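You operate a simulated robot arm through the tools that you are given. There is no shell and no other tool. Be economical: measure what you need, move in short steps, check, and stop when the job is done.

The job below is to be done with a simulated two-armed robot. You get a single attempt, and the scene is never put back.

TASK
Put the green cloth on the middle of the bed top away on the side shelf of the workbench. Pick up the tall controller with one hand, pass it to the other hand and put it on the top of the tall beige housing. Take the set-up card and put it on the red plate top. Do these in any order.

The check looks at the end state, three seconds after you hand in, the way a careful person would. Anything else that was tipped, shoved, dropped, spilled or broken makes it a failure. Flat cloth is picked up by pressing the open fingertips on it (5 to 10 N) and closing them slowly along it; thin cloth reads only 2 to 8 mm in the jaws.

THE ROBOT
Two 7-joint arms with two-finger grippers on one trunk, on a base that drives. Base frame: it is fixed to the floor where the robot stands at the start and does not move with it; the origin is under the middle of the robot, x ahead of it, y to its left, z up. Units: mm, degrees, N and s.
The left shoulder is at the start at [60, 123, 945], the right one opposite. With the tool pointing down near the work surface each hand reaches from about 360 to 800 mm from the robot's upright axis, wherever it stands, measured 20 degrees to its own side. Places, roughly: red plate top (13x17 cm) [4100, -1060, 900]; set-up card [500, -3750, 1250]; side shelf of the workbench [4200, -900, 400]; tall controller [1250, -3500, 1000]; top of the tall beige housing (20x24 cm) [860, -1460, 1040]. Payload 1.47 kg a hand.
The TCP of each hand is the grasp point between the finger pads, 16 mm short of the fingertips. In the tool frame z runs along the fingers and y along their closing line. Largest opening 87 mm; the body of the gripper starts 55 mm behind the TCP.
Orientation is that of the tool frame in the base frame, as [roll, pitch, yaw] about the fixed x, y, z axes, in that order (R = Rz(yaw) Ry(pitch) Rx(roll)). With the fingers straight down and closing along the base's y, the tool's x points along the base's -x, its y along +y and its z along -z.

THE INTERFACE
- The arms move only by the tool apply_moves. It takes "left_increments", "right_increments" or both (then of equal length, played together; a hand with none holds still); each is text: rows parted by semicolons, each of 7 numbers parted by spaces: the turn, a rotation vector about the base's x, y, z in degrees, then the shift along the base's x, y, z in mm, then the opening in per cent of the stroke, from 0 (shut) to 100 (fully open). In form: rx ry rz tx ty tz fingers; .... A call has 1 to 10 rows; each row is the pose to reach, as a shift and turn from the pose commanded when the call began. Rows are played at 5 a second. More than 50 mm and 8.6 degrees between two rows, or a gripper value outside its range, and nothing of the call is played. A pose out of reach is approached as far as the arm can. The call stops where the force on the tool passes 40 N (or 10 N more than at its start, if that is more) or the arm is blocked; 0.2 s more then pass. The fingers move at their own pace (about 153 mm/s each) and stop on an object; they squeeze with about 23 N. The grip force told is the motor's: it shows also when the fingers shut on nothing. Time passes only in rows, and 0.2 s behind the last, so rows that repeat a pose let the fingers close. The reply holds the time, the measured pose of the TCP, the force on the tool along the base axes, the opening and the grip force, in the units named above and with some noise, with the torque about the TCP (base axes, N m) and any sound that the robot's microphone picked up, and new pictures: "pictures" is both (left out), scene, wrist or none (wrist: the cameras of the hands that moved).
- Cameras (640 x 400 px; columns grow to the right, rows downward): "scene" is now at [94.5, -19.5, 1514.2]; the picture's right is [-0.22, -0.98, 0.00], its down [-0.62, 0.14, -0.77] and it looks along [0.75, -0.17, -0.64] (base axes); focal length 277 px, centre (320, 200). "left" rides on the left gripper at [73, -12, -89] in its tool frame; the picture's right is [0.16, 0.99, 0.00], its down [-0.72, 0.12, -0.68] and it looks along [-0.67, 0.11, 0.73] (tool axes); focal length 247 px, centre (320, 200). "right" rides on the right gripper at [73, 12, -90] in its tool frame; the picture's right is [-0.16, 0.99, 0.00], its down [-0.72, -0.12, -0.68] and it looks along [-0.67, -0.11, 0.73] (tool axes); focal length 247 px, centre (320, 200).
- slide_trunk(by): slides the trunk up (or, below 0, down) by that many mm; the arms and the scene camera ride with it, the base frame stays. It gives what a move gives, with no picture.
- steer(legs): drives the robot by 1 to 6 legs, each [ahead, left, turn to the left] in mm, mm and degrees, along the robot's own axes; the way and the turn of a leg run together, so that a leg with both is an arc; at most 1500 mm and 180 degrees a leg. The arms and the cameras ride along, it lands a little off, and it stops where it bumps. It gives what a move gives, and a new picture of the scene camera.
- pan_tilt(pan, tilt): turns the head with the scene camera to pan (to the left, within 120 degrees either way) and tilt (down, from -29 to 69), counted from straight ahead of the robot. It gives what a move gives, and a new picture of the scene camera.
- pixel_to_xyz(camera, pixels): for up to 12 pixels [column, row] of the newest picture of that camera ("zoom" is the newest enlarged one), the place [x, y, z] in the base frame of the surface seen there, good to about 3 mm. No time passes.
- enlarge(camera, box): a new picture of the part [left, top, right, bottom] of that camera's present view, enlarged. No time passes.
- job_done(): hands the job in; it is judged then, once.

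Keep the steps short. Do not move on a guess: measure, check each grasp and each placing, and mend mistakes. In all there are 110 turns and 260 pictures (those below and enlarged ones count). Leave the grippers open and the arms clear of the work at the hand-in unless told otherwise, and finish with a single line.

The tools are called by a JSON object that holds its "name" and its "arguments". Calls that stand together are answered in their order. apply_moves: Moves the arms, as the interface text tells. Its arguments: {"type":"object","properties":{"left_increments":{"type":"string"},"right_increments":{"type":"string"},"pictures":{"type":"string","enum":["both","scene","wrist","none"]}},"required":[]} The other tools are called the same way: slide_trunk (by) slides the trunk up or down; steer (legs) drives the base; pan_tilt (pan, tilt) turns the head that bears the scene camera; pixel_to_xyz (camera, pixels) gives the place of the surface under pixels of a picture; enlarge (camera, box) takes an enlarged picture of a part of a camera's view; job_done () hands the job in.

At the start:

```text
time_s: 0.0
left_position: [536.2, 18.0, 1197.5]
left_tcp_rot: [-179.9, 0.0, 180.0]
left_ft_force: [-0.2, -0.5, -0.5]
left_torque: [-0.02, 0.04, 0.03]
left_gripper_width: 87.0
left_gripper_force: 0.0
right_position: [396.2, -360.7, 1183.9]
right_tcp_rot: [180.0, 0.0, 180.0]
right_ft_force: [0.2, 0.0, -0.2]
right_torque: [0.01, -0.02, -0.02]
right_gripper_width: 87.0
right_gripper_force: 0.0
trunk travel left (down, up): [-100.0, 130.0]
robot x, y, heading: [-0.2, 1.2, 0.1]
head pan, tilt: [-12.8, 39.7]
```

scene: 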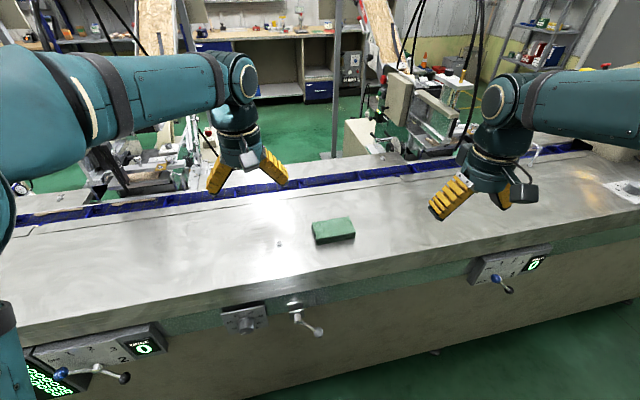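
right: 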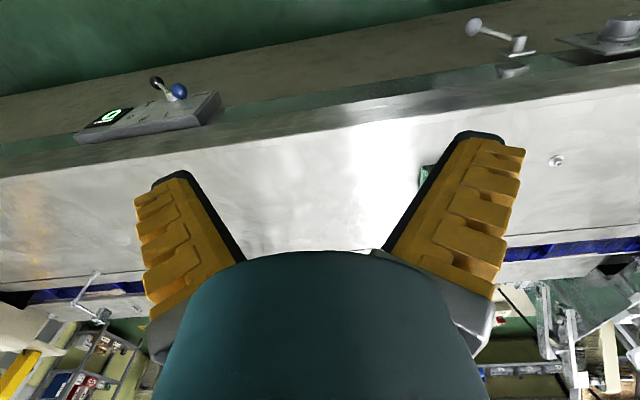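
left: 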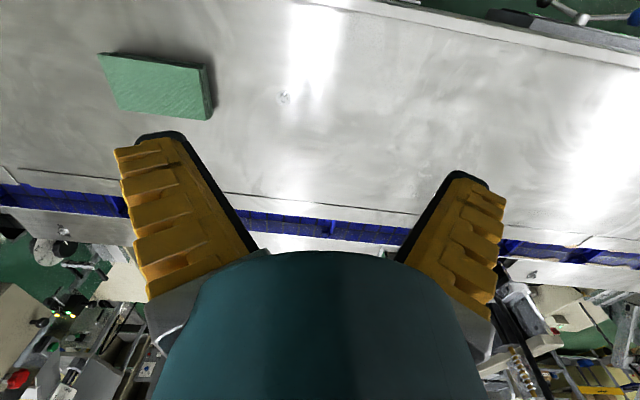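

I see the folded green cloth at about (334,230) in the scene picture, on the metal bed. I'll measure it and its surroundings, and enlarge.

{"name": "pixel_to_xyz", "arguments": {"camera": "scene", "pixels": [[313, 222], [350, 218], [355, 235], [317, 243], [334, 226], [300, 240], [420, 200], [200, 310], [390, 110], [350, 70], [455, 90], [510, 60]]}}

{"name": "enlarge", "arguments": {"camera": "scene", "box": [240, 10, 640, 260]}}

```text
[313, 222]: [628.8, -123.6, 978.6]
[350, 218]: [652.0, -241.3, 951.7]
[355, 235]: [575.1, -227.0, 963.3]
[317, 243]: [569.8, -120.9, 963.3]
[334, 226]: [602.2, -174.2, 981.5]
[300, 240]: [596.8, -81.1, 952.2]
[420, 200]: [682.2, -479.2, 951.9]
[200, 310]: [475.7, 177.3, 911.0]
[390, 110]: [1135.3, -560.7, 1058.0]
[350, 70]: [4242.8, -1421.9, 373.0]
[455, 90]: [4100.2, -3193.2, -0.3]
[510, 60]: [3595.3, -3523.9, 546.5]
```

```text
1.60 times, centred on (440, 135) of scene
```

zoom: 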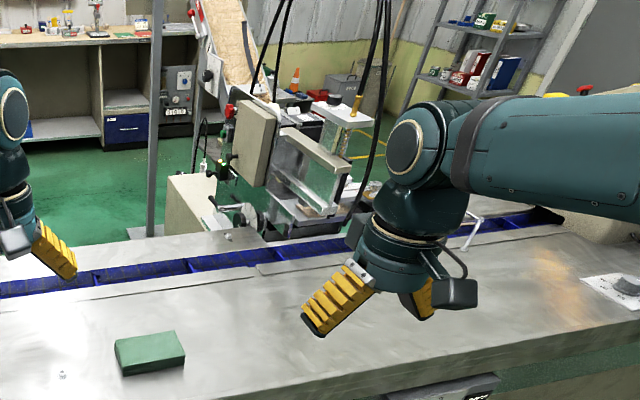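

Cloth is a folded pad, about 29 mm thick on the bed at z≈952. I'll get its corners from the enlarged picture.

{"name": "pixel_to_xyz", "arguments": {"camera": "zoom", "pixels": [[118, 345], [172, 333], [182, 351], [124, 364], [148, 348], [184, 366], [124, 375], [200, 340], [100, 350]]}}

{"name": "pan_tilt", "arguments": {"pan": -60, "tilt": 25}}

```text
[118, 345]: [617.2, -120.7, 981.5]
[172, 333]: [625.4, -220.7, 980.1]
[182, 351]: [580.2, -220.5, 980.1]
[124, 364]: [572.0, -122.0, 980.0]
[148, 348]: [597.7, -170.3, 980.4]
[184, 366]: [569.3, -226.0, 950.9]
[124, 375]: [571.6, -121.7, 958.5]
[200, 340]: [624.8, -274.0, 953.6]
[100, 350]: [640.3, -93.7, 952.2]
```

```text
time_s: 1.1
left_position: [536.7, 18.3, 1197.7]
left_tcp_rot: [-180.0, 0.0, 179.9]
left_ft_force: [0.0, 0.3, -0.2]
left_torque: [0.01, 0.02, -0.03]
left_gripper_width: 86.8
left_gripper_force: 0.1
right_position: [397.0, -362.2, 1184.1]
right_tcp_rot: [-179.9, 0.0, -180.0]
right_ft_force: [-0.1, 0.4, 0.4]
right_torque: [0.01, -0.02, 0.02]
right_gripper_width: 86.7
right_gripper_force: 0.0
trunk travel left (down, up): [-100.0, 130.0]
robot x, y, heading: [-0.9, 0.4, 0.1]
head pan, tilt: [-60.0, 25.0]
```

scene: 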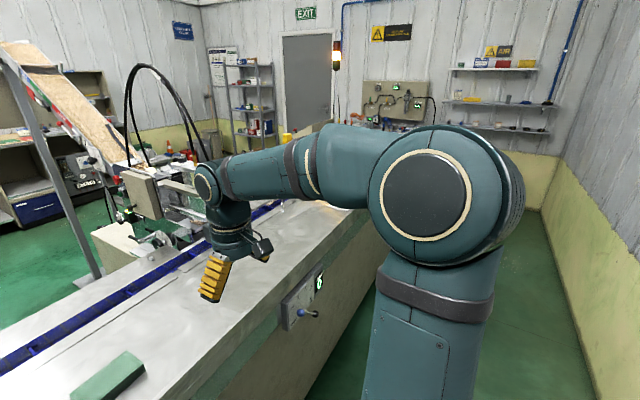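

Cloth: centre ≈(598,-171), 48 mm along x, 102 along y, z 952–981. I'll take it with the left hand, closing along x: first rotate by −86° while moving above it.

{"name": "apply_moves", "arguments": {"left_increments": "0 0 -8.5 6 -19 -12 100; 0 0 -17 12 -38 -24 100; 0 0 -25.5 18 -57 -36 100; 0 0 -34 24 -76 -48 100; 0 0 -42.5 31 -95 -60 100; 0 0 -51 37 -114 -72 100; 0 0 -59.5 43 -133 -84 100; 0 0 -68 49 -152 -96 100; 0 0 -76.5 55 -171 -108 100; 0 0 -85 61 -189 -120 100", "pictures": "wrist"}}

{"name": "pan_tilt", "arguments": {"pan": -12, "tilt": 20}}

```text
time_s: 3.4
left_position: [599.4, -172.3, 1076.3]
left_tcp_rot: [179.9, 0.1, 94.9]
left_ft_force: [-0.4, -0.3, 0.0]
left_torque: [0.03, 0.0, 0.02]
left_gripper_width: 86.8
left_gripper_force: 0.0
right_position: [397.1, -361.0, 1182.3]
right_tcp_rot: [-179.9, 0.1, -179.9]
right_ft_force: [0.4, -0.6, 0.1]
right_torque: [0.04, 0.02, -0.01]
right_gripper_width: 87.2
right_gripper_force: 0.1
trunk travel left (down, up): [-100.0, 130.0]
robot x, y, heading: [-0.6, -6.7, -0.2]
head pan, tilt: [-60.0, 25.0]
```

left: 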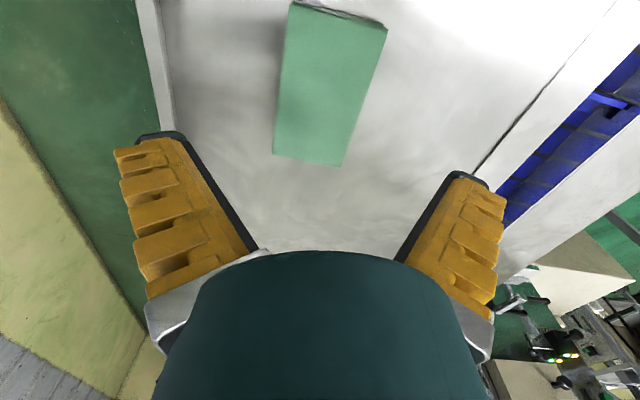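

```text
time_s: 4.5
left_position: [597.9, -170.8, 1074.9]
left_tcp_rot: [180.0, 0.1, 95.1]
left_ft_force: [-0.2, -0.2, 0.0]
left_torque: [0.0, -0.05, 0.0]
left_gripper_width: 87.0
left_gripper_force: 0.1
right_position: [397.4, -360.7, 1183.8]
right_tcp_rot: [-180.0, 0.0, -179.9]
right_ft_force: [0.4, 0.7, -0.3]
right_torque: [0.01, 0.03, 0.03]
right_gripper_width: 86.8
right_gripper_force: 0.1
trunk travel left (down, up): [-100.0, 130.0]
robot x, y, heading: [-2.4, 1.5, -0.1]
head pan, tilt: [-12.0, 20.0]
```

scene: 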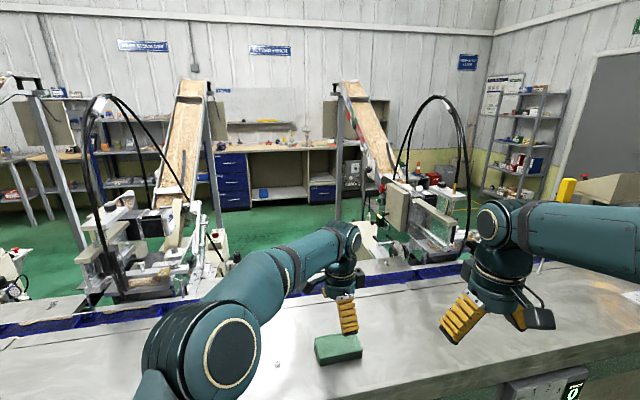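

The cloth lies ahead of the left fingers in the wrist view; I'll confirm its place from the left camera.

{"name": "pixel_to_xyz", "arguments": {"camera": "left", "pixels": [[293, 5], [384, 30], [343, 163], [277, 152], [325, 90]]}}

{"name": "enlarge", "arguments": {"camera": "scene", "box": [200, 100, 400, 225]}}

```text
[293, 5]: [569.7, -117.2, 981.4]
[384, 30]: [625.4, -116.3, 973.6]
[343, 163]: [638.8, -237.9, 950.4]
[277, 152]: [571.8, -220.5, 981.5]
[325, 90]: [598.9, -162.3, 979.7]
```

```text
3.20 times, centred on (300, 162) of scene
```

zoom: 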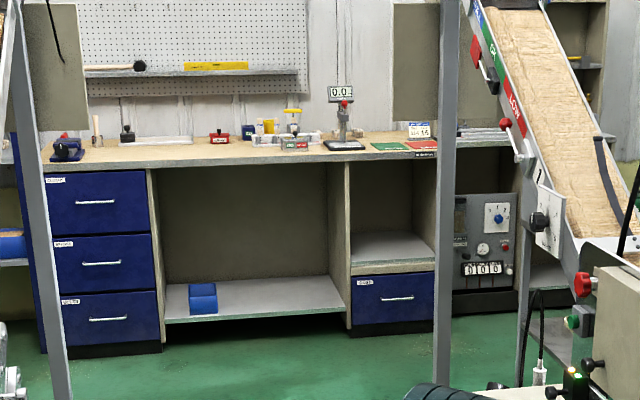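

I see the workbench: a small shelf above the lower drawer (390,245), a lower long shelf (280,300), green and red plates at (390,147) and (420,145). Measuring them.

{"name": "pixel_to_xyz", "arguments": {"camera": "zoom", "pixels": [[390, 245], [357, 262], [430, 260], [390, 235], [270, 302], [200, 300], [422, 144], [388, 146], [420, 155], [345, 150], [360, 170], [418, 132]]}}

{"name": "enlarge", "arguments": {"camera": "scene", "box": [300, 125, 380, 175]}}

```text
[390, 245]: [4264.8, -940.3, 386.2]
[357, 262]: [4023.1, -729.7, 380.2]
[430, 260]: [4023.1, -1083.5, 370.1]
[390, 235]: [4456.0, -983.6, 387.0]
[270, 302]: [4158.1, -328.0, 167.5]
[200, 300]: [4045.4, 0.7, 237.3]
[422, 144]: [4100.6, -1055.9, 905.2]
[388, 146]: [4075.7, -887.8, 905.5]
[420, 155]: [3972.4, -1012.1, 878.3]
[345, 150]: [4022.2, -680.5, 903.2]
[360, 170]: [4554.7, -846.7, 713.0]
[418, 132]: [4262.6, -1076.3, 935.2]
```

```text
8.00 times, centred on (340, 150) of scene
```

zoom: 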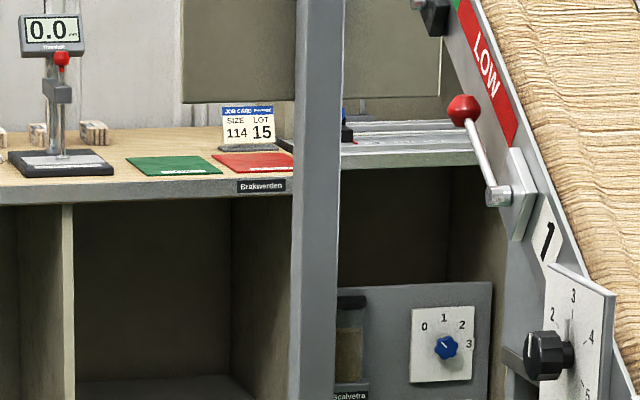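

Side shelf is the bay at x 4023–4500, y −730…−1085, z≈385. Red plate at (4100,−1056,905). Now descend on the cloth to TCP z≈973 and close slowly.

{"name": "apply_moves", "arguments": {"left_increments": "0 0 -3 0 0 -35 100; 0 0 -3 0 0 -70 100; 0 0 -3 0 0 -90 100; 0 0 -3 0 0 -103 100; 0 0 -3 0 0 -103 60; 0 0 -3 0 0 -103 30; 0 0 -3 0 0 -103 0; 0 0 -3 0 0 -103 0; 0 0 -3 0 0 -103 0", "pictures": "wrist"}}

```text
time_s: 6.5
left_position: [597.0, -170.7, 974.6]
left_tcp_rot: [180.0, -0.1, 92.0]
left_ft_force: [0.1, -0.1, -0.7]
left_torque: [-0.01, -0.01, -0.02]
left_gripper_width: 64.3
left_gripper_force: 23.1
right_position: [396.8, -360.7, 1184.8]
right_tcp_rot: [-180.0, 0.0, 180.0]
right_ft_force: [-0.5, -0.1, -0.6]
right_torque: [0.01, -0.01, -0.01]
right_gripper_width: 86.9
right_gripper_force: 0.0
trunk travel left (down, up): [-100.0, 130.0]
robot x, y, heading: [0.5, 1.1, -0.1]
head pan, tilt: [-12.0, 20.0]
```

left: 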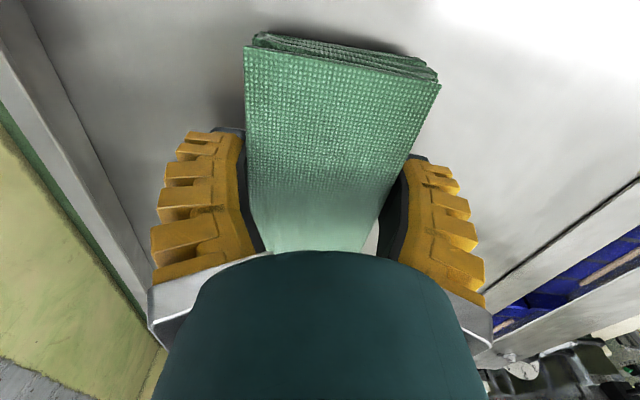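

Gripped: width 64 mm, 23 N. Lift it 150 mm.

{"name": "apply_moves", "arguments": {"left_increments": "0 0 0 0 0 30 0; 0 0 0 0 0 60 0; 0 0 0 0 0 90 0; 0 0 0 0 0 120 0; 0 0 0 0 0 150 0; 0 0 0 0 0 180 0; 0 0 0 0 0 210 0", "pictures": "wrist"}}

{"name": "pan_tilt", "arguments": {"pan": -75, "tilt": 20}}

```text
time_s: 8.1
left_position: [596.9, -172.1, 1184.2]
left_tcp_rot: [180.0, 0.1, 91.9]
left_ft_force: [0.2, 0.2, -0.3]
left_torque: [0.0, -0.02, -0.01]
left_gripper_width: 64.4
left_gripper_force: 23.4
right_position: [395.9, -361.2, 1182.6]
right_tcp_rot: [-180.0, 0.0, -180.0]
right_ft_force: [0.1, -0.1, 0.8]
right_torque: [0.0, 0.02, 0.01]
right_gripper_width: 86.9
right_gripper_force: 0.1
trunk travel left (down, up): [-100.0, 130.0]
robot x, y, heading: [-2.3, -2.1, 0.2]
head pan, tilt: [-12.0, 20.0]
```

left: 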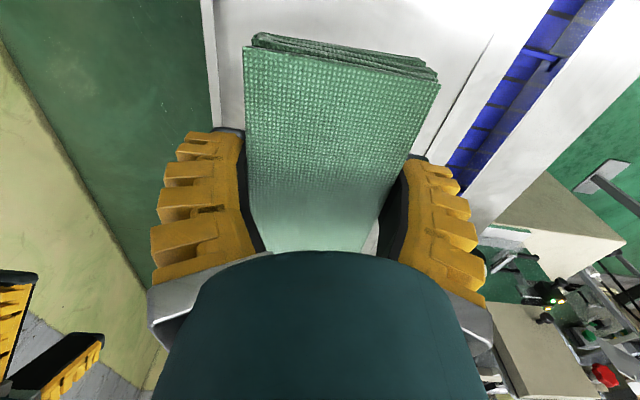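

```text
time_s: 9.4
left_position: [597.8, -171.9, 1184.9]
left_tcp_rot: [-179.9, 0.1, 91.9]
left_ft_force: [0.7, 1.3, -0.2]
left_torque: [-0.02, 0.02, 0.0]
left_gripper_width: 64.2
left_gripper_force: 23.6
right_position: [396.6, -361.6, 1183.4]
right_tcp_rot: [-180.0, 0.1, 180.0]
right_ft_force: [-0.3, -0.2, -0.4]
right_torque: [0.0, 0.02, 0.02]
right_gripper_width: 87.1
right_gripper_force: 0.0
trunk travel left (down, up): [-100.0, 130.0]
robot x, y, heading: [0.5, -1.1, 0.1]
head pan, tilt: [-75.0, 20.0]
```

scene: 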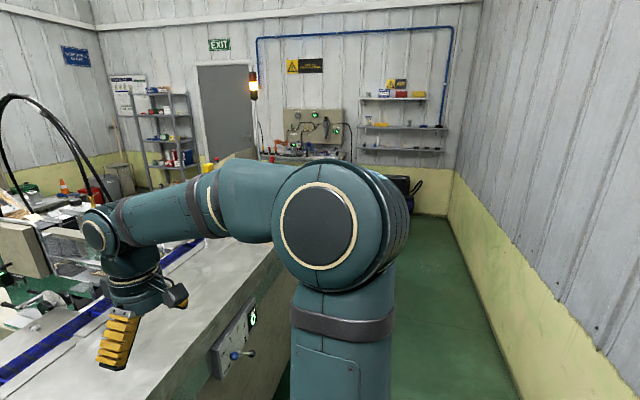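

Cloth is held. Now I plan the drive along the aisle toward −y; measure bed edge, wall, and things at the far wall.

{"name": "pixel_to_xyz", "arguments": {"camera": "scene", "pixels": [[130, 380], [240, 355], [260, 385], [430, 215], [460, 320], [450, 380], [400, 185], [380, 150], [390, 98], [310, 150], [500, 250], [415, 95]]}}

{"name": "enlarge", "arguments": {"camera": "scene", "box": [230, 60, 470, 210]}}

```text
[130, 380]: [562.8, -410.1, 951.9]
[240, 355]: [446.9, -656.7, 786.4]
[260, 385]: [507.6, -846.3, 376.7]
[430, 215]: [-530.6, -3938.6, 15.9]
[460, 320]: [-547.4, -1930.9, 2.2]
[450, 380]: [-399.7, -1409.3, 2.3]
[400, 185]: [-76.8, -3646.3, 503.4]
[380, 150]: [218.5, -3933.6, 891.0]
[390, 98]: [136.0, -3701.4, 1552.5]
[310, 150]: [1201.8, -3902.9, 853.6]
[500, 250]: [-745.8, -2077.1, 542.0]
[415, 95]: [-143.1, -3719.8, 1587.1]
```

```text
2.67 times, centred on (350, 135) of scene
```

zoom: 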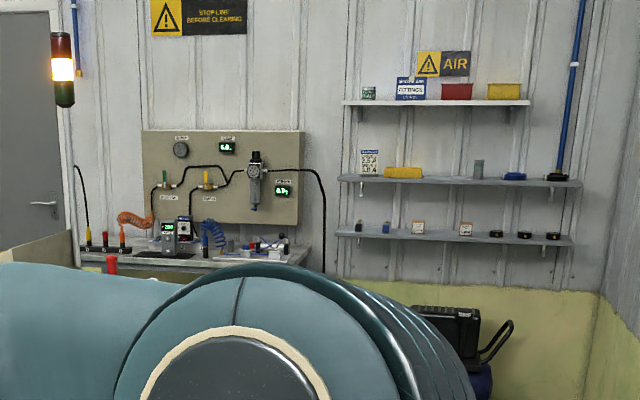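

Card is at zoom (370,162) on the middle shelf. Back off a bit and turn right by 90°, then look.

{"name": "steer", "arguments": {"legs": [[-130, 0, 0], [0, 0, -90]]}}

{"name": "pan_tilt", "arguments": {"pan": 15, "tilt": 25}}

```text
time_s: 14.5
left_position: [-300.3, -597.6, 1184.1]
left_tcp_rot: [180.0, 0.0, 2.4]
left_ft_force: [0.1, -1.3, 0.1]
left_torque: [0.01, 0.01, -0.02]
left_gripper_width: 64.4
left_gripper_force: 23.0
right_position: [-490.4, -399.4, 1184.1]
right_tcp_rot: [-179.9, 0.0, 90.4]
right_ft_force: [0.0, 0.0, 0.5]
right_torque: [-0.02, -0.01, -0.03]
right_gripper_width: 86.9
right_gripper_force: 0.0
trunk travel left (down, up): [-100.0, 130.0]
robot x, y, heading: [-134.3, -0.3, -89.5]
head pan, tilt: [-75.0, 20.0]
```

scene: 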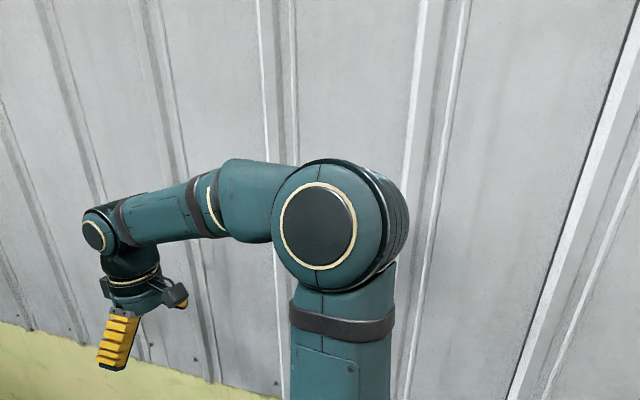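

```text
time_s: 16.2
left_position: [-300.0, -599.9, 1184.9]
left_tcp_rot: [-180.0, 0.1, 2.4]
left_ft_force: [0.3, -0.5, -0.7]
left_torque: [0.03, -0.01, 0.03]
left_gripper_width: 64.4
left_gripper_force: 22.7
right_position: [-490.9, -398.2, 1183.0]
right_tcp_rot: [180.0, -0.1, 90.4]
right_ft_force: [0.6, -0.4, 0.1]
right_torque: [-0.02, -0.03, 0.03]
right_gripper_width: 87.1
right_gripper_force: 0.2
trunk travel left (down, up): [-100.0, 130.0]
robot x, y, heading: [-130.4, -0.3, -89.6]
head pan, tilt: [15.0, 25.0]
```

scene: 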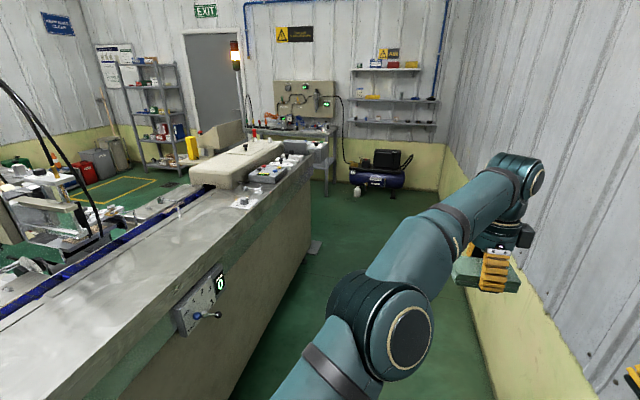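

Bed runs on to a beige housing at (240,165); a compressor stands at (375,170). Measure these.

{"name": "pixel_to_xyz", "arguments": {"camera": "scene", "pixels": [[240, 160], [195, 180], [280, 148], [225, 130], [265, 173], [310, 185], [318, 245], [350, 185], [400, 185], [375, 155], [330, 190], [410, 190]]}}

{"name": "enlarge", "arguments": {"camera": "scene", "box": [160, 50, 448, 230]}}

```text
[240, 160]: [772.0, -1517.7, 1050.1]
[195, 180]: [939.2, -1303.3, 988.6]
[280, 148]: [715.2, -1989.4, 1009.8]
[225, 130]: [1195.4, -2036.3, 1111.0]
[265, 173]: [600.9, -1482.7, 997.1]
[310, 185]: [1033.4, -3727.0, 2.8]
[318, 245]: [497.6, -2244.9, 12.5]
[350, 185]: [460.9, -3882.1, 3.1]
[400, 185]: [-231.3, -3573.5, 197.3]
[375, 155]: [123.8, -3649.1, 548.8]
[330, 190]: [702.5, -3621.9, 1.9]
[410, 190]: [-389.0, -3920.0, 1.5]
```

```text
2.22 times, centred on (304, 140) of scene
```

zoom: 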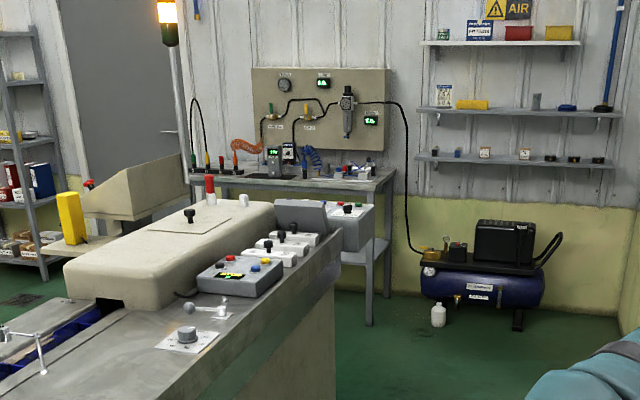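

The beige housing on the bed is the placing target later. Drive down the aisle 2600 mm past the bed end (y≈−2250), then left ~600, still clear of the shelf.

{"name": "steer", "arguments": {"legs": [[1300, 0, 0], [1300, 0, 0], [0, 600, 0]]}}

{"name": "pan_tilt", "arguments": {"pan": 0, "tilt": 20}}

```text
time_s: 34.1
left_position: [299.2, -3197.8, 1185.2]
left_tcp_rot: [180.0, 0.1, 1.4]
left_ft_force: [-0.8, 0.3, 0.1]
left_torque: [0.0, 0.03, 0.0]
left_gripper_width: 64.3
left_gripper_force: 22.9
right_position: [110.7, -2998.2, 1183.0]
right_tcp_rot: [180.0, -0.1, 89.6]
right_ft_force: [0.5, 1.0, 0.8]
right_torque: [-0.02, 0.01, -0.01]
right_gripper_width: 86.9
right_gripper_force: 0.0
trunk travel left (down, up): [-100.0, 130.0]
robot x, y, heading: [477.4, -2602.3, -90.4]
head pan, tilt: [15.0, 25.0]
```

scene: 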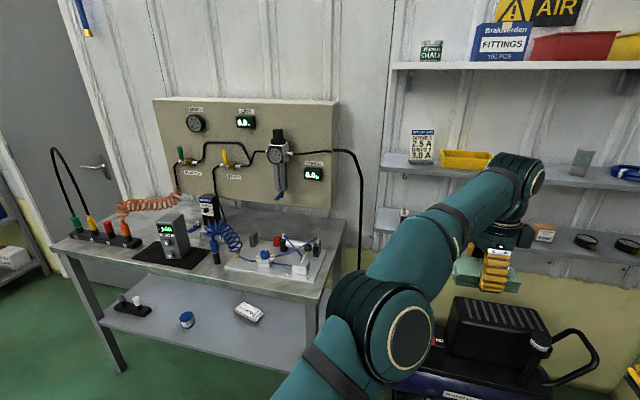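

```text
time_s: 34.9
left_position: [298.7, -3199.3, 1182.7]
left_tcp_rot: [180.0, 0.0, 1.6]
left_ft_force: [0.1, -0.2, -0.1]
left_torque: [0.0, 0.0, -0.02]
left_gripper_width: 64.5
left_gripper_force: 23.2
right_position: [111.4, -2996.5, 1183.2]
right_tcp_rot: [179.9, 0.0, 89.5]
right_ft_force: [0.3, -0.4, -0.7]
right_torque: [0.01, -0.02, -0.01]
right_gripper_width: 87.2
right_gripper_force: 0.1
trunk travel left (down, up): [-100.0, 130.0]
robot x, y, heading: [475.9, -2602.3, -90.6]
head pan, tilt: [0.0, 20.0]
```

scene: 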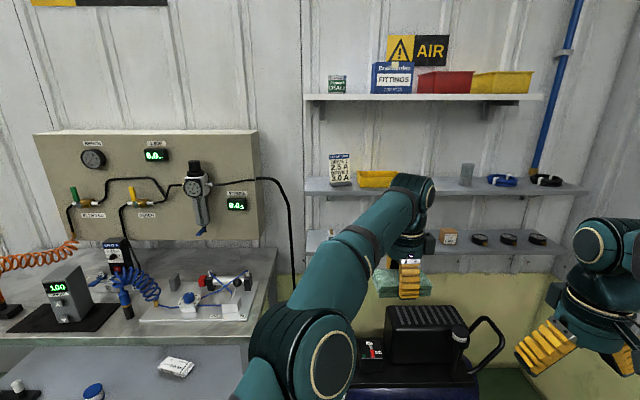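

The card stands at (340,168) on the middle shelf. Enlarge card and controller and measure.

{"name": "enlarge", "arguments": {"camera": "scene", "box": [300, 130, 428, 210]}}

{"name": "pixel_to_xyz", "arguments": {"camera": "zoom", "pixels": [[150, 112], [245, 112], [245, 240], [152, 270], [195, 160], [195, 280], [130, 285], [100, 240], [280, 210], [300, 285], [195, 262], [100, 270]]}}

{"name": "enlarge", "arguments": {"camera": "scene", "box": [0, 220, 240, 370]}}

```text
5.00 times, centred on (364, 170) of scene
```

zoom: 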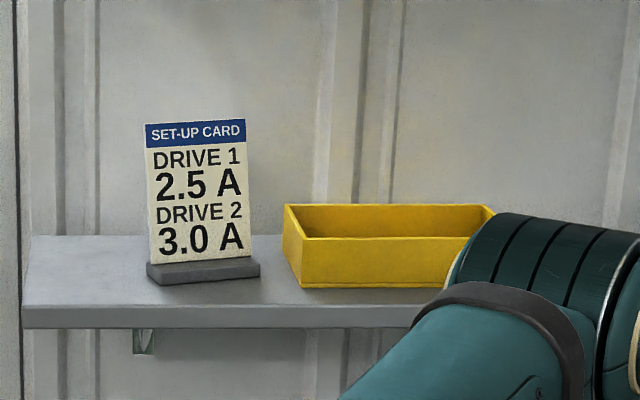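

```text
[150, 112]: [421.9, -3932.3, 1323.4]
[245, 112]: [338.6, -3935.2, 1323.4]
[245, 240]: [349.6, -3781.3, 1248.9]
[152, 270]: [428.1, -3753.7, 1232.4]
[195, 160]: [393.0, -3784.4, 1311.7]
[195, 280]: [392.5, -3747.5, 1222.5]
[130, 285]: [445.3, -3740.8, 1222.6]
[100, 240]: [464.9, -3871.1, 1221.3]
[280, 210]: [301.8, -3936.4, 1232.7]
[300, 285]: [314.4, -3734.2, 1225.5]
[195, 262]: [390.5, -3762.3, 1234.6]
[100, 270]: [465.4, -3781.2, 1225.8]
```

```text
2.67 times, centred on (120, 295) of scene
```

zoom: 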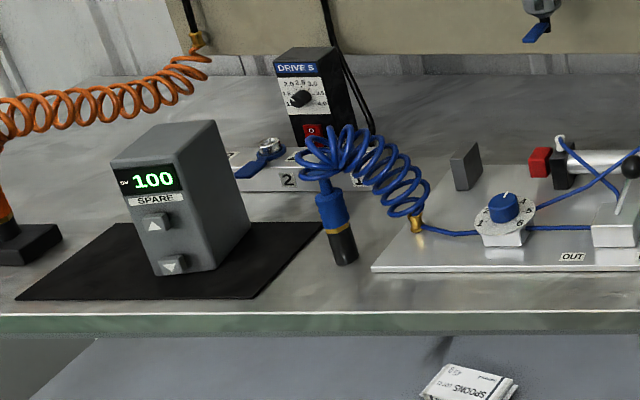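

The card with its grey foot stands at x 350–430, y≈−3770, z 1222–1335. First bring the left hand (cloth) to the robot's left and up out of the way, turning it back; turn the right hand by −85° about z.

{"name": "apply_moves", "arguments": {"left_increments": "0 0 8.5 42 15 10 0; 0 0 17 84 30 20 0; 0 0 25.5 126 45 30 0; 0 0 34 168 60 40 0; 0 0 42.5 210 75 50 0; 0 0 51 252 90 60 0; 0 0 59.5 294 105 70 0; 0 0 68 336 120 80 0; 0 0 76.5 378 135 90 0; 0 0 85 420 150 100 0", "right_increments": "0 0 -8.5 0 0 10 100; 0 0 -17 0 0 20 100; 0 0 -25.5 0 0 30 100; 0 0 -34 0 0 40 100; 0 0 -42.5 0 0 50 100; 0 0 -51 0 0 60 100; 0 0 -59.5 0 0 70 100; 0 0 -68 0 0 80 100; 0 0 -76.5 0 0 90 100; 0 0 -85 0 0 100 100", "pictures": "scene"}}

{"name": "pixel_to_xyz", "arguments": {"camera": "scene", "pixels": [[310, 100], [400, 100], [365, 172], [390, 175], [340, 160], [332, 180], [350, 180], [287, 230], [258, 200], [385, 330], [450, 380], [380, 188]]}}

```text
time_s: 37.0
left_position: [720.2, -3047.6, 1285.4]
left_tcp_rot: [180.0, 0.1, 86.7]
left_ft_force: [0.5, -0.3, -1.1]
left_torque: [-0.01, -0.01, 0.03]
left_gripper_width: 64.4
left_gripper_force: 23.7
right_position: [110.8, -2996.0, 1282.5]
right_tcp_rot: [-180.0, 0.0, 4.3]
right_ft_force: [0.9, -0.5, -0.1]
right_torque: [-0.01, 0.04, 0.01]
right_gripper_width: 87.3
right_gripper_force: 0.1
trunk travel left (down, up): [-100.0, 130.0]
robot x, y, heading: [475.5, -2598.4, -90.6]
head pan, tilt: [0.0, 20.0]
```

scene: 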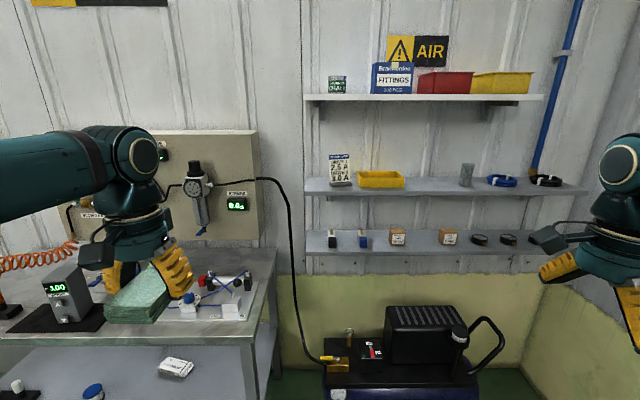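

```text
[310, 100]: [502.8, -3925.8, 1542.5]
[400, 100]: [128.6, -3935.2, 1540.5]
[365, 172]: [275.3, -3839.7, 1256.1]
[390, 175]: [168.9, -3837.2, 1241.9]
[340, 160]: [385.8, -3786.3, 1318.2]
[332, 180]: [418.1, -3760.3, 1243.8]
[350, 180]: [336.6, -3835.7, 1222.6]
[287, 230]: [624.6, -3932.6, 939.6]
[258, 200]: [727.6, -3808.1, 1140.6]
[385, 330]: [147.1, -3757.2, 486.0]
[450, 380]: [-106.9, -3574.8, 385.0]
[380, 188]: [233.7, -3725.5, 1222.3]
```

Card is exposed. Raise trunk by 110 and drive ahead 500 toward the shelf; hands stay in front of the shelf (edge y≈−3725).

{"name": "slide_trunk", "arguments": {"by": 110}}

{"name": "steer", "arguments": {"legs": [[500, 0, 0]]}}

{"name": "enlarge", "arguments": {"camera": "scene", "box": [280, 140, 440, 240]}}

```text
time_s: 38.5
left_position: [719.0, -3049.9, 1395.9]
left_tcp_rot: [-179.9, 0.0, 86.4]
left_ft_force: [-0.5, 0.4, -0.6]
left_torque: [-0.01, -0.02, 0.01]
left_gripper_width: 64.3
left_gripper_force: 22.8
right_position: [110.8, -2996.3, 1392.9]
right_tcp_rot: [180.0, 0.0, 4.5]
right_ft_force: [-0.2, -0.1, 0.3]
right_torque: [-0.01, 0.02, 0.01]
right_gripper_width: 87.3
right_gripper_force: 0.0
trunk travel left (down, up): [-210.0, 20.0]
robot x, y, heading: [477.8, -2604.5, -90.6]
head pan, tilt: [0.0, 20.0]
```

```text
time_s: 41.4
left_position: [714.6, -3540.9, 1395.2]
left_tcp_rot: [-179.9, 0.0, 86.6]
left_ft_force: [-0.3, 0.6, -0.5]
left_torque: [0.04, 0.02, 0.03]
left_gripper_width: 64.3
left_gripper_force: 23.4
right_position: [105.9, -3487.5, 1392.9]
right_tcp_rot: [180.0, -0.1, 4.5]
right_ft_force: [0.0, 0.2, -0.7]
right_torque: [-0.02, 0.0, 0.0]
right_gripper_width: 87.1
right_gripper_force: 0.1
trunk travel left (down, up): [-210.0, 20.0]
robot x, y, heading: [466.8, -3097.7, -90.5]
head pan, tilt: [0.0, 20.0]
```

scene: 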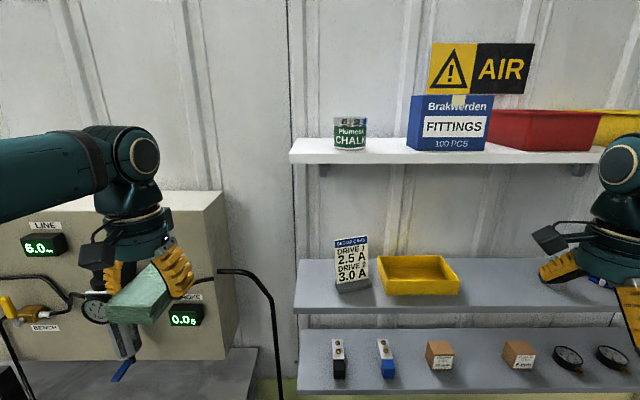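

```text
4.00 times, centred on (360, 190) of scene
```

zoom: 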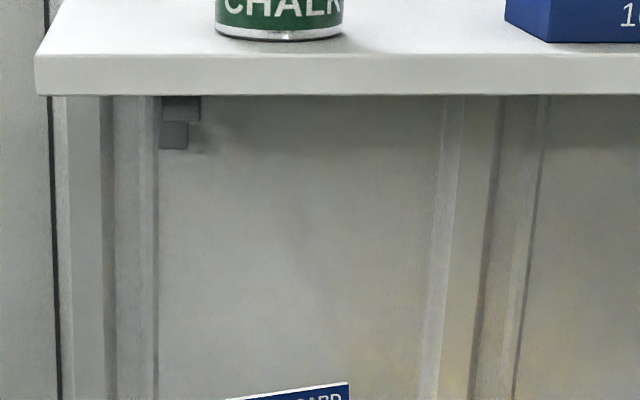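

Close view now; enlarge the card and measure its corners, foot and bin.

{"name": "enlarge", "arguments": {"camera": "scene", "box": [310, 220, 470, 320]}}

{"name": "pixel_to_xyz", "arguments": {"camera": "zoom", "pixels": [[102, 75], [225, 68], [235, 215], [118, 235], [170, 150], [115, 270], [262, 255], [262, 222], [275, 150], [282, 185], [600, 160], [170, 85]]}}

{"name": "pixel_to_xyz", "arguments": {"camera": "scene", "pixels": [[300, 158], [400, 158], [545, 160], [300, 305], [450, 305], [220, 270], [205, 320]]}}

```text
4.00 times, centred on (390, 270) of scene
```

zoom: 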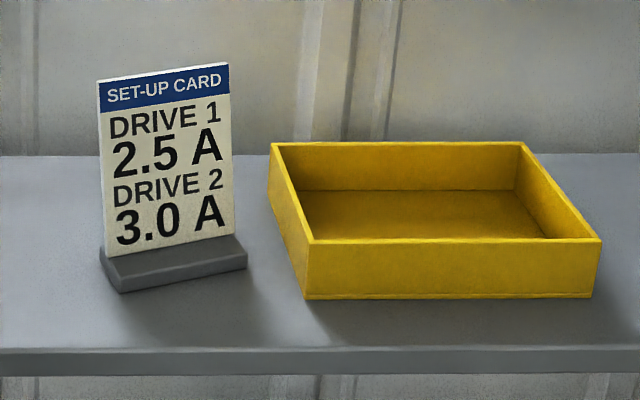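

```text
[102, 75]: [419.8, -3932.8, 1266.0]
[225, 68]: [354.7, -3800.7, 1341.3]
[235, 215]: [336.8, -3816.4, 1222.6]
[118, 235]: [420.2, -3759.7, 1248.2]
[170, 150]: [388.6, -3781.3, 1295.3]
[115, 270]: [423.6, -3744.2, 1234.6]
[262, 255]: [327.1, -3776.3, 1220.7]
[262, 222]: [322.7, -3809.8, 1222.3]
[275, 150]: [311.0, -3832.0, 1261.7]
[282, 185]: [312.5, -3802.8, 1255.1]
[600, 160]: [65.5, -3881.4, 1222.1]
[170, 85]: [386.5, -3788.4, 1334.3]
```

```text
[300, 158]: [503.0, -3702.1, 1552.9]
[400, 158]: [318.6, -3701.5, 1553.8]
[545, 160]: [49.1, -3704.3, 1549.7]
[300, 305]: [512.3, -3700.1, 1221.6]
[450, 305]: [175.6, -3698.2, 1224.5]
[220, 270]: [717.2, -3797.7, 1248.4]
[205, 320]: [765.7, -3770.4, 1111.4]
```

The card is turned ~20° and leans back ~10°; the best pinch is from its left (+x) side with the hand tilted, wrist beyond the shelf end (x≈505). I move the base to about (800,−3200), heading −110°.

{"name": "steer", "arguments": {"legs": [[90, 333, 0], [0, 0, -19.5]]}}

{"name": "pan_tilt", "arguments": {"pan": -10, "tilt": 25}}

```text
time_s: 44.3
left_position: [999.7, -3552.5, 1394.6]
left_tcp_rot: [-179.9, -0.2, 86.6]
left_ft_force: [0.9, -0.9, 0.2]
left_torque: [0.04, 0.07, -0.01]
left_gripper_width: 64.4
left_gripper_force: 23.2
right_position: [391.8, -3500.5, 1394.1]
right_tcp_rot: [-179.9, 0.1, 4.5]
right_ft_force: [0.5, 0.5, 0.2]
right_torque: [0.01, 0.07, 0.03]
right_gripper_width: 87.2
right_gripper_force: 0.1
trunk travel left (down, up): [-210.0, 20.0]
robot x, y, heading: [752.1, -3103.3, -90.7]
head pan, tilt: [0.0, 20.0]
stopped in leg 1: the robot was blocked; the commanded pose is now the measured one
```

scene: 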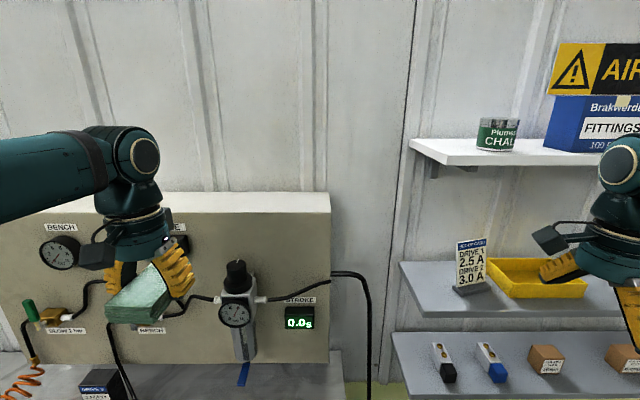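

```text
time_s: 45.0
left_position: [996.3, -3552.8, 1395.5]
left_tcp_rot: [179.9, 0.1, 86.5]
left_ft_force: [0.2, 0.3, -1.0]
left_torque: [-0.03, -0.04, 0.01]
left_gripper_width: 64.3
left_gripper_force: 22.9
right_position: [387.5, -3501.5, 1392.6]
right_tcp_rot: [-180.0, -0.1, 4.4]
right_ft_force: [-0.2, 0.2, 0.1]
right_torque: [0.02, 0.01, -0.01]
right_gripper_width: 87.1
right_gripper_force: 0.1
trunk travel left (down, up): [-210.0, 20.0]
robot x, y, heading: [755.1, -3104.2, -90.2]
head pan, tilt: [-10.0, 25.0]
```

scene: 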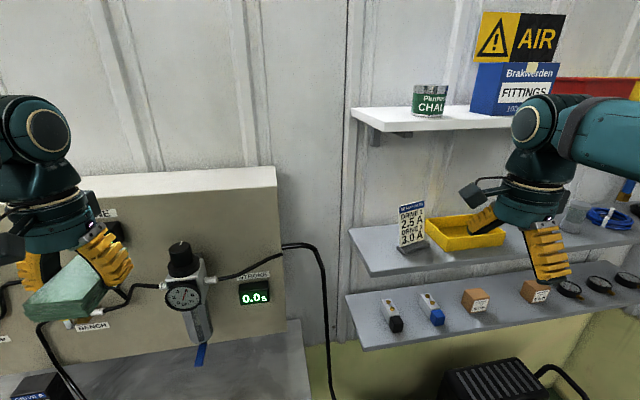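

The base was blocked at (752,−3103). Look down to see what it met and whether something was disturbed.

{"name": "pan_tilt", "arguments": {"pan": 20, "tilt": 65}}

{"name": "pixel_to_xyz", "arguments": {"camera": "scene", "pixels": [[320, 50], [320, 100], [320, 150], [320, 200], [320, 250], [320, 300], [320, 350], [200, 200], [450, 200], [450, 300]]}}

```text
time_s: 46.1
left_position: [996.5, -3552.2, 1396.7]
left_tcp_rot: [179.9, 0.0, 86.4]
left_ft_force: [0.0, -0.7, -0.2]
left_torque: [0.01, -0.01, 0.0]
left_gripper_width: 64.2
left_gripper_force: 23.6
right_position: [388.1, -3501.9, 1393.3]
right_tcp_rot: [-179.9, -0.1, 4.5]
right_ft_force: [0.0, 0.1, -0.3]
right_torque: [-0.01, -0.01, -0.03]
right_gripper_width: 87.0
right_gripper_force: 0.0
trunk travel left (down, up): [-210.0, 20.0]
robot x, y, heading: [753.9, -3107.8, -90.6]
head pan, tilt: [20.0, 65.0]
```

scene: 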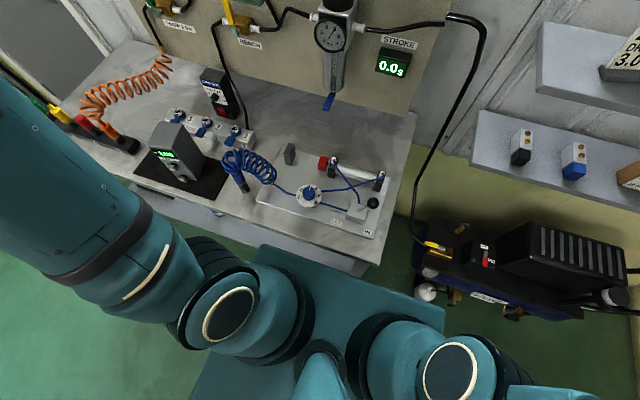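

```text
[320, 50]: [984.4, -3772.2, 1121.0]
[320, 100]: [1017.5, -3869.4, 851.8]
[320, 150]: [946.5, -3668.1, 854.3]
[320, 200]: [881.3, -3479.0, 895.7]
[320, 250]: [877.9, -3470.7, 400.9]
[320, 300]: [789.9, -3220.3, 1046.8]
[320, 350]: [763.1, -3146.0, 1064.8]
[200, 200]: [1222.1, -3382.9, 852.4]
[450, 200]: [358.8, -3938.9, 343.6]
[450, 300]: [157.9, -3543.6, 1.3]
```

Base corner met the table edge; nothing on it looks disturbed. Measure base corners and table's right end to find room.

{"name": "pixel_to_xyz", "arguments": {"camera": "scene", "pixels": [[262, 248], [443, 310], [443, 325], [415, 115], [378, 262], [350, 272], [60, 100], [265, 235], [425, 290], [240, 380]]}}

{"name": "enlarge", "arguments": {"camera": "scene", "box": [60, 30, 420, 255]}}

```text
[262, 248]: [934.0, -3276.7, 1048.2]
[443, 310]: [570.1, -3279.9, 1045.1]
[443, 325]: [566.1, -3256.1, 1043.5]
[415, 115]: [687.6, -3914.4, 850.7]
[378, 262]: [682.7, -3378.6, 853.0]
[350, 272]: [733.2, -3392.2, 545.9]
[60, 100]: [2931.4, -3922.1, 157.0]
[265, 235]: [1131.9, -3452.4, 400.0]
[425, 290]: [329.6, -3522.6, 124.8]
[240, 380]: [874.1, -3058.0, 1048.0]
```

```text
1.78 times, centred on (240, 142) of scene
```

zoom: 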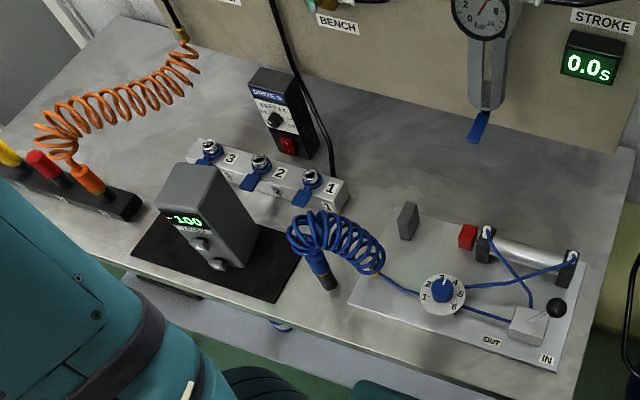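

Table right edge at x≈685; base front ~280 ahead of axis. Better plan: from the front the card is only ~70 mm wide, so I can grip it by its side edges with a nearly horizontal hand square to the card. Back away and go right to (467,−3020).

{"name": "steer", "arguments": {"legs": [[-85, 0, 0], [0, -287, 0]]}}

{"name": "apply_moves", "arguments": {"right_increments": "0 0 8.5 -8 0 0 100; 0 0 17 -16 0 0 100; 0 0 25.5 -24 0 0 100; 0 0 34 -30 0 0 100; 0 0 42.5 -30 0 0 100; 0 0 51 -30 0 0 100; 0 0 59.5 -30 0 0 100; 0 0 68 -30 0 0 100; 0 0 76.5 -30 0 0 100; 0 0 85 -30 0 0 100", "pictures": "none"}}

{"name": "pan_tilt", "arguments": {"pan": -5, "tilt": 25}}

```text
time_s: 49.9
left_position: [711.7, -3465.8, 1395.3]
left_tcp_rot: [-180.0, 0.0, 86.5]
left_ft_force: [-1.2, 0.2, -1.0]
left_torque: [-0.02, 0.01, 0.01]
left_gripper_width: 64.3
left_gripper_force: 23.5
right_position: [103.6, -3412.6, 1393.4]
right_tcp_rot: [179.9, 0.1, 4.5]
right_ft_force: [0.1, -0.7, -0.4]
right_torque: [0.0, -0.02, -0.01]
right_gripper_width: 87.0
right_gripper_force: 0.0
trunk travel left (down, up): [-210.0, 20.0]
robot x, y, heading: [465.2, -3023.5, -90.4]
head pan, tilt: [20.0, 65.0]
```

scene: 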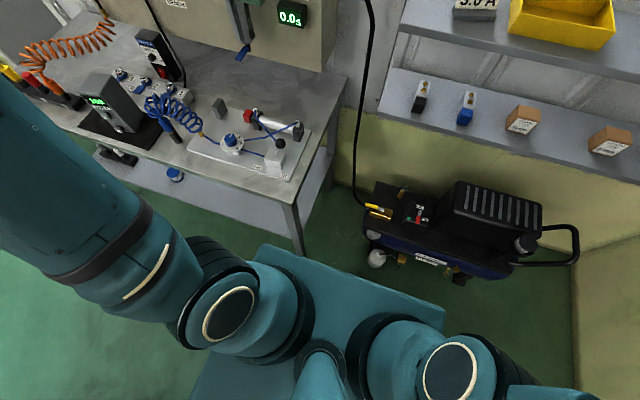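

```text
time_s: 52.1
left_position: [710.9, -3465.5, 1396.3]
left_tcp_rot: [-180.0, -0.1, 86.6]
left_ft_force: [0.6, -0.9, -0.6]
left_torque: [-0.03, 0.0, -0.04]
left_gripper_width: 64.2
left_gripper_force: 23.4
right_position: [74.3, -3412.8, 1392.9]
right_tcp_rot: [-179.9, 0.0, 89.6]
right_ft_force: [0.1, 0.3, 0.1]
right_torque: [0.0, 0.01, -0.03]
right_gripper_width: 86.9
right_gripper_force: 0.1
trunk travel left (down, up): [-210.0, 20.0]
robot x, y, heading: [466.9, -3017.9, -90.3]
head pan, tilt: [20.0, 65.0]
```

```text
time_s: 53.1
left_position: [711.8, -3466.3, 1395.2]
left_tcp_rot: [-180.0, 0.0, 86.5]
left_ft_force: [1.1, 1.0, -1.6]
left_torque: [0.0, 0.0, 0.01]
left_gripper_width: 64.0
left_gripper_force: 22.8
right_position: [73.2, -3413.5, 1392.9]
right_tcp_rot: [180.0, 0.0, 89.4]
right_ft_force: [0.4, -0.6, 0.0]
right_torque: [-0.04, 0.0, 0.01]
right_gripper_width: 87.1
right_gripper_force: 0.0
trunk travel left (down, up): [-210.0, 20.0]
robot x, y, heading: [466.9, -3016.3, -90.6]
head pan, tilt: [-5.0, 25.0]
```

scene: 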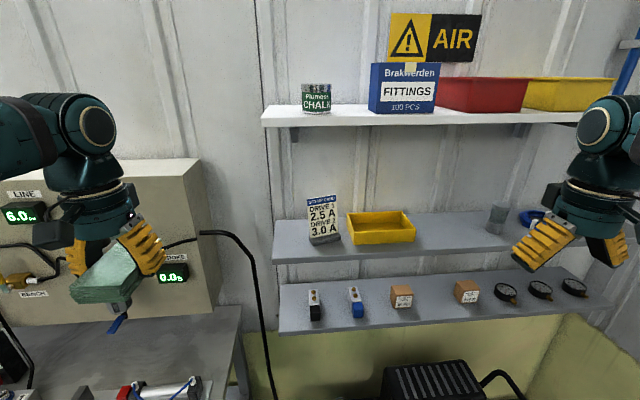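

Facing the card now. Plan: tool turned +20.7° yaw and tilted 50° forward (rotation vector −49.5, −8.6, 19.4), to a pre-grasp 130 mm in front of the card centre (390,−3780,1292).

{"name": "apply_moves", "arguments": {"right_increments": "-7 -1.2 2.7 27 -24 -10 100; -14 -2.4 5.5 54 -48 -20 100; -21 -3.6 8.2 81 -73 -30 100; -28 -4.9 11 108 -98 -40 100; -35 -6.1 13.7 136 -122 -50 100; -42 -7.3 16.5 163 -147 -60 100; -49.5 -8.6 19.4 190 -171 -70 100; -49.5 -8.6 19.4 218 -196 -80 100; -49.5 -8.6 19.4 245 -220 -90 100; -49.5 -8.6 19.4 272 -245 -101 100"}}

```text
time_s: 55.3
left_position: [711.8, -3466.5, 1395.2]
left_tcp_rot: [-179.9, 0.0, 86.5]
left_ft_force: [-0.2, -0.8, -0.7]
left_torque: [0.01, 0.05, 0.03]
left_gripper_width: 64.3
left_gripper_force: 23.2
right_position: [346.8, -3661.2, 1291.4]
right_tcp_rot: [-179.9, 49.9, 110.2]
right_ft_force: [0.1, -1.1, -0.9]
right_torque: [-0.01, -0.02, 0.0]
right_gripper_width: 87.1
right_gripper_force: 0.1
trunk travel left (down, up): [-210.0, 20.0]
robot x, y, heading: [464.6, -3019.6, -90.6]
head pan, tilt: [-5.0, 25.0]
```

scene: 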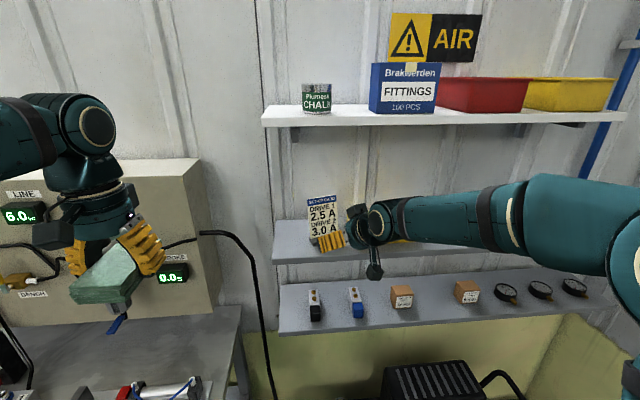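
right: 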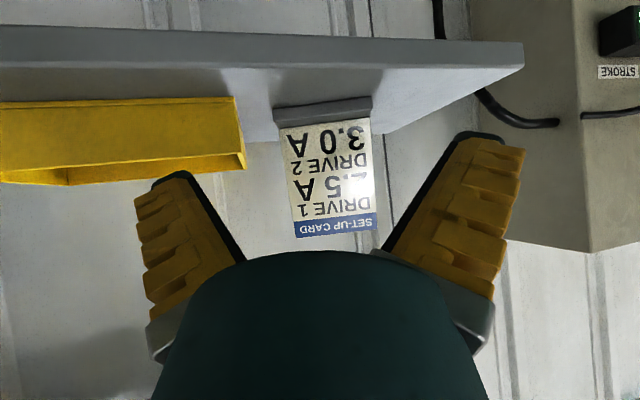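

The card sits between the fingers in the right view. Measure its edges there.

{"name": "pixel_to_xyz", "arguments": {"camera": "right", "pixels": [[297, 234], [375, 226], [283, 132], [367, 122], [292, 185], [369, 175], [330, 180], [274, 112], [372, 100], [238, 150]]}}

{"name": "enlarge", "arguments": {"camera": "right", "box": [200, 60, 456, 220]}}

```text
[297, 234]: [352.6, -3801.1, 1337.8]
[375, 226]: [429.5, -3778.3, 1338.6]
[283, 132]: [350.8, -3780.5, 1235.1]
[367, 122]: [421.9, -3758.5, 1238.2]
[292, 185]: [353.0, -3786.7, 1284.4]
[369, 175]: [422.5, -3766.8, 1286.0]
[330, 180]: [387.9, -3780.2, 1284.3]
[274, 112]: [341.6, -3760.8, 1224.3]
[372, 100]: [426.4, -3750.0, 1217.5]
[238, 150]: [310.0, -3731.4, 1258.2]
```

```text
2.50 times, centred on (328, 140) of right
```

zoom: 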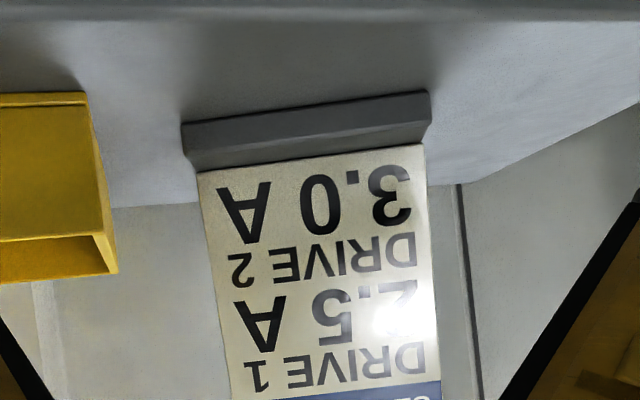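

Refined: card edges (352,−3787)–(423,−3766) at z 1285, width 74, yaw 16.5°, leaning 11°. Correct yaw −3.7° and slide in to (388,−3780,1294), open.

{"name": "apply_moves", "arguments": {"right_increments": "0 0 -3.7 13.6 -24 2 100; 0 0 -3.7 20 -46 2 100; 0 0 -3.7 26 -67 2 100; 0 0 -3.7 32 -88 2 100; 0 0 -3.7 38 -107 2 100; 0 0 -3.7 42 -120 2 100"}}

{"name": "enlarge", "arguments": {"camera": "scene", "box": [260, 160, 420, 260]}}

```text
time_s: 56.7
left_position: [710.7, -3466.3, 1395.9]
left_tcp_rot: [180.0, 0.1, 86.4]
left_ft_force: [0.1, -0.7, -0.9]
left_torque: [0.03, 0.0, -0.01]
left_gripper_width: 63.9
left_gripper_force: 22.6
right_position: [387.7, -3778.5, 1293.7]
right_tcp_rot: [-180.0, 50.0, 106.5]
right_ft_force: [-0.9, -0.9, -0.1]
right_torque: [-0.01, 0.0, 0.03]
right_gripper_width: 86.9
right_gripper_force: 0.2
trunk travel left (down, up): [-210.0, 20.0]
robot x, y, heading: [466.9, -3021.4, -90.6]
head pan, tilt: [-5.0, 25.0]
```

scene: 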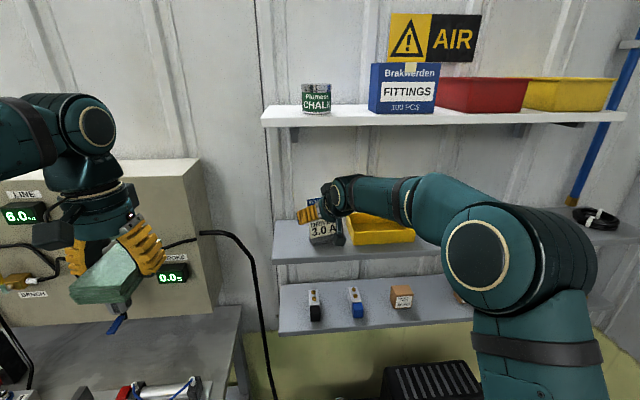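
right: 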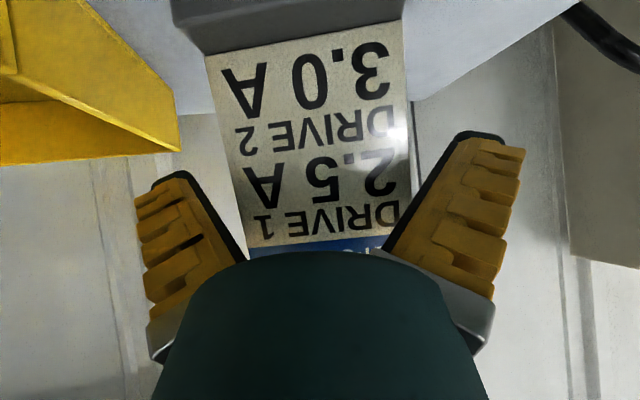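

```text
4.00 times, centred on (340, 210) of scene
```

zoom: 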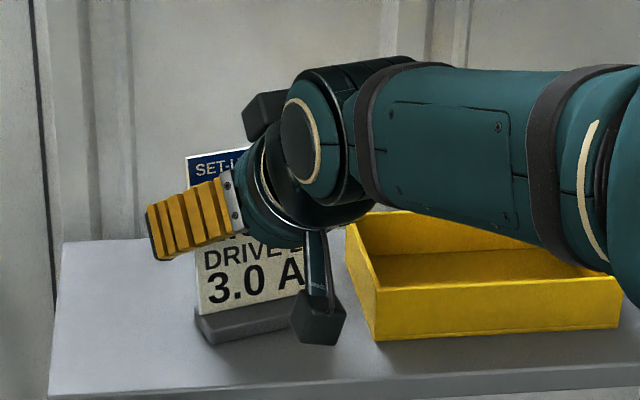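

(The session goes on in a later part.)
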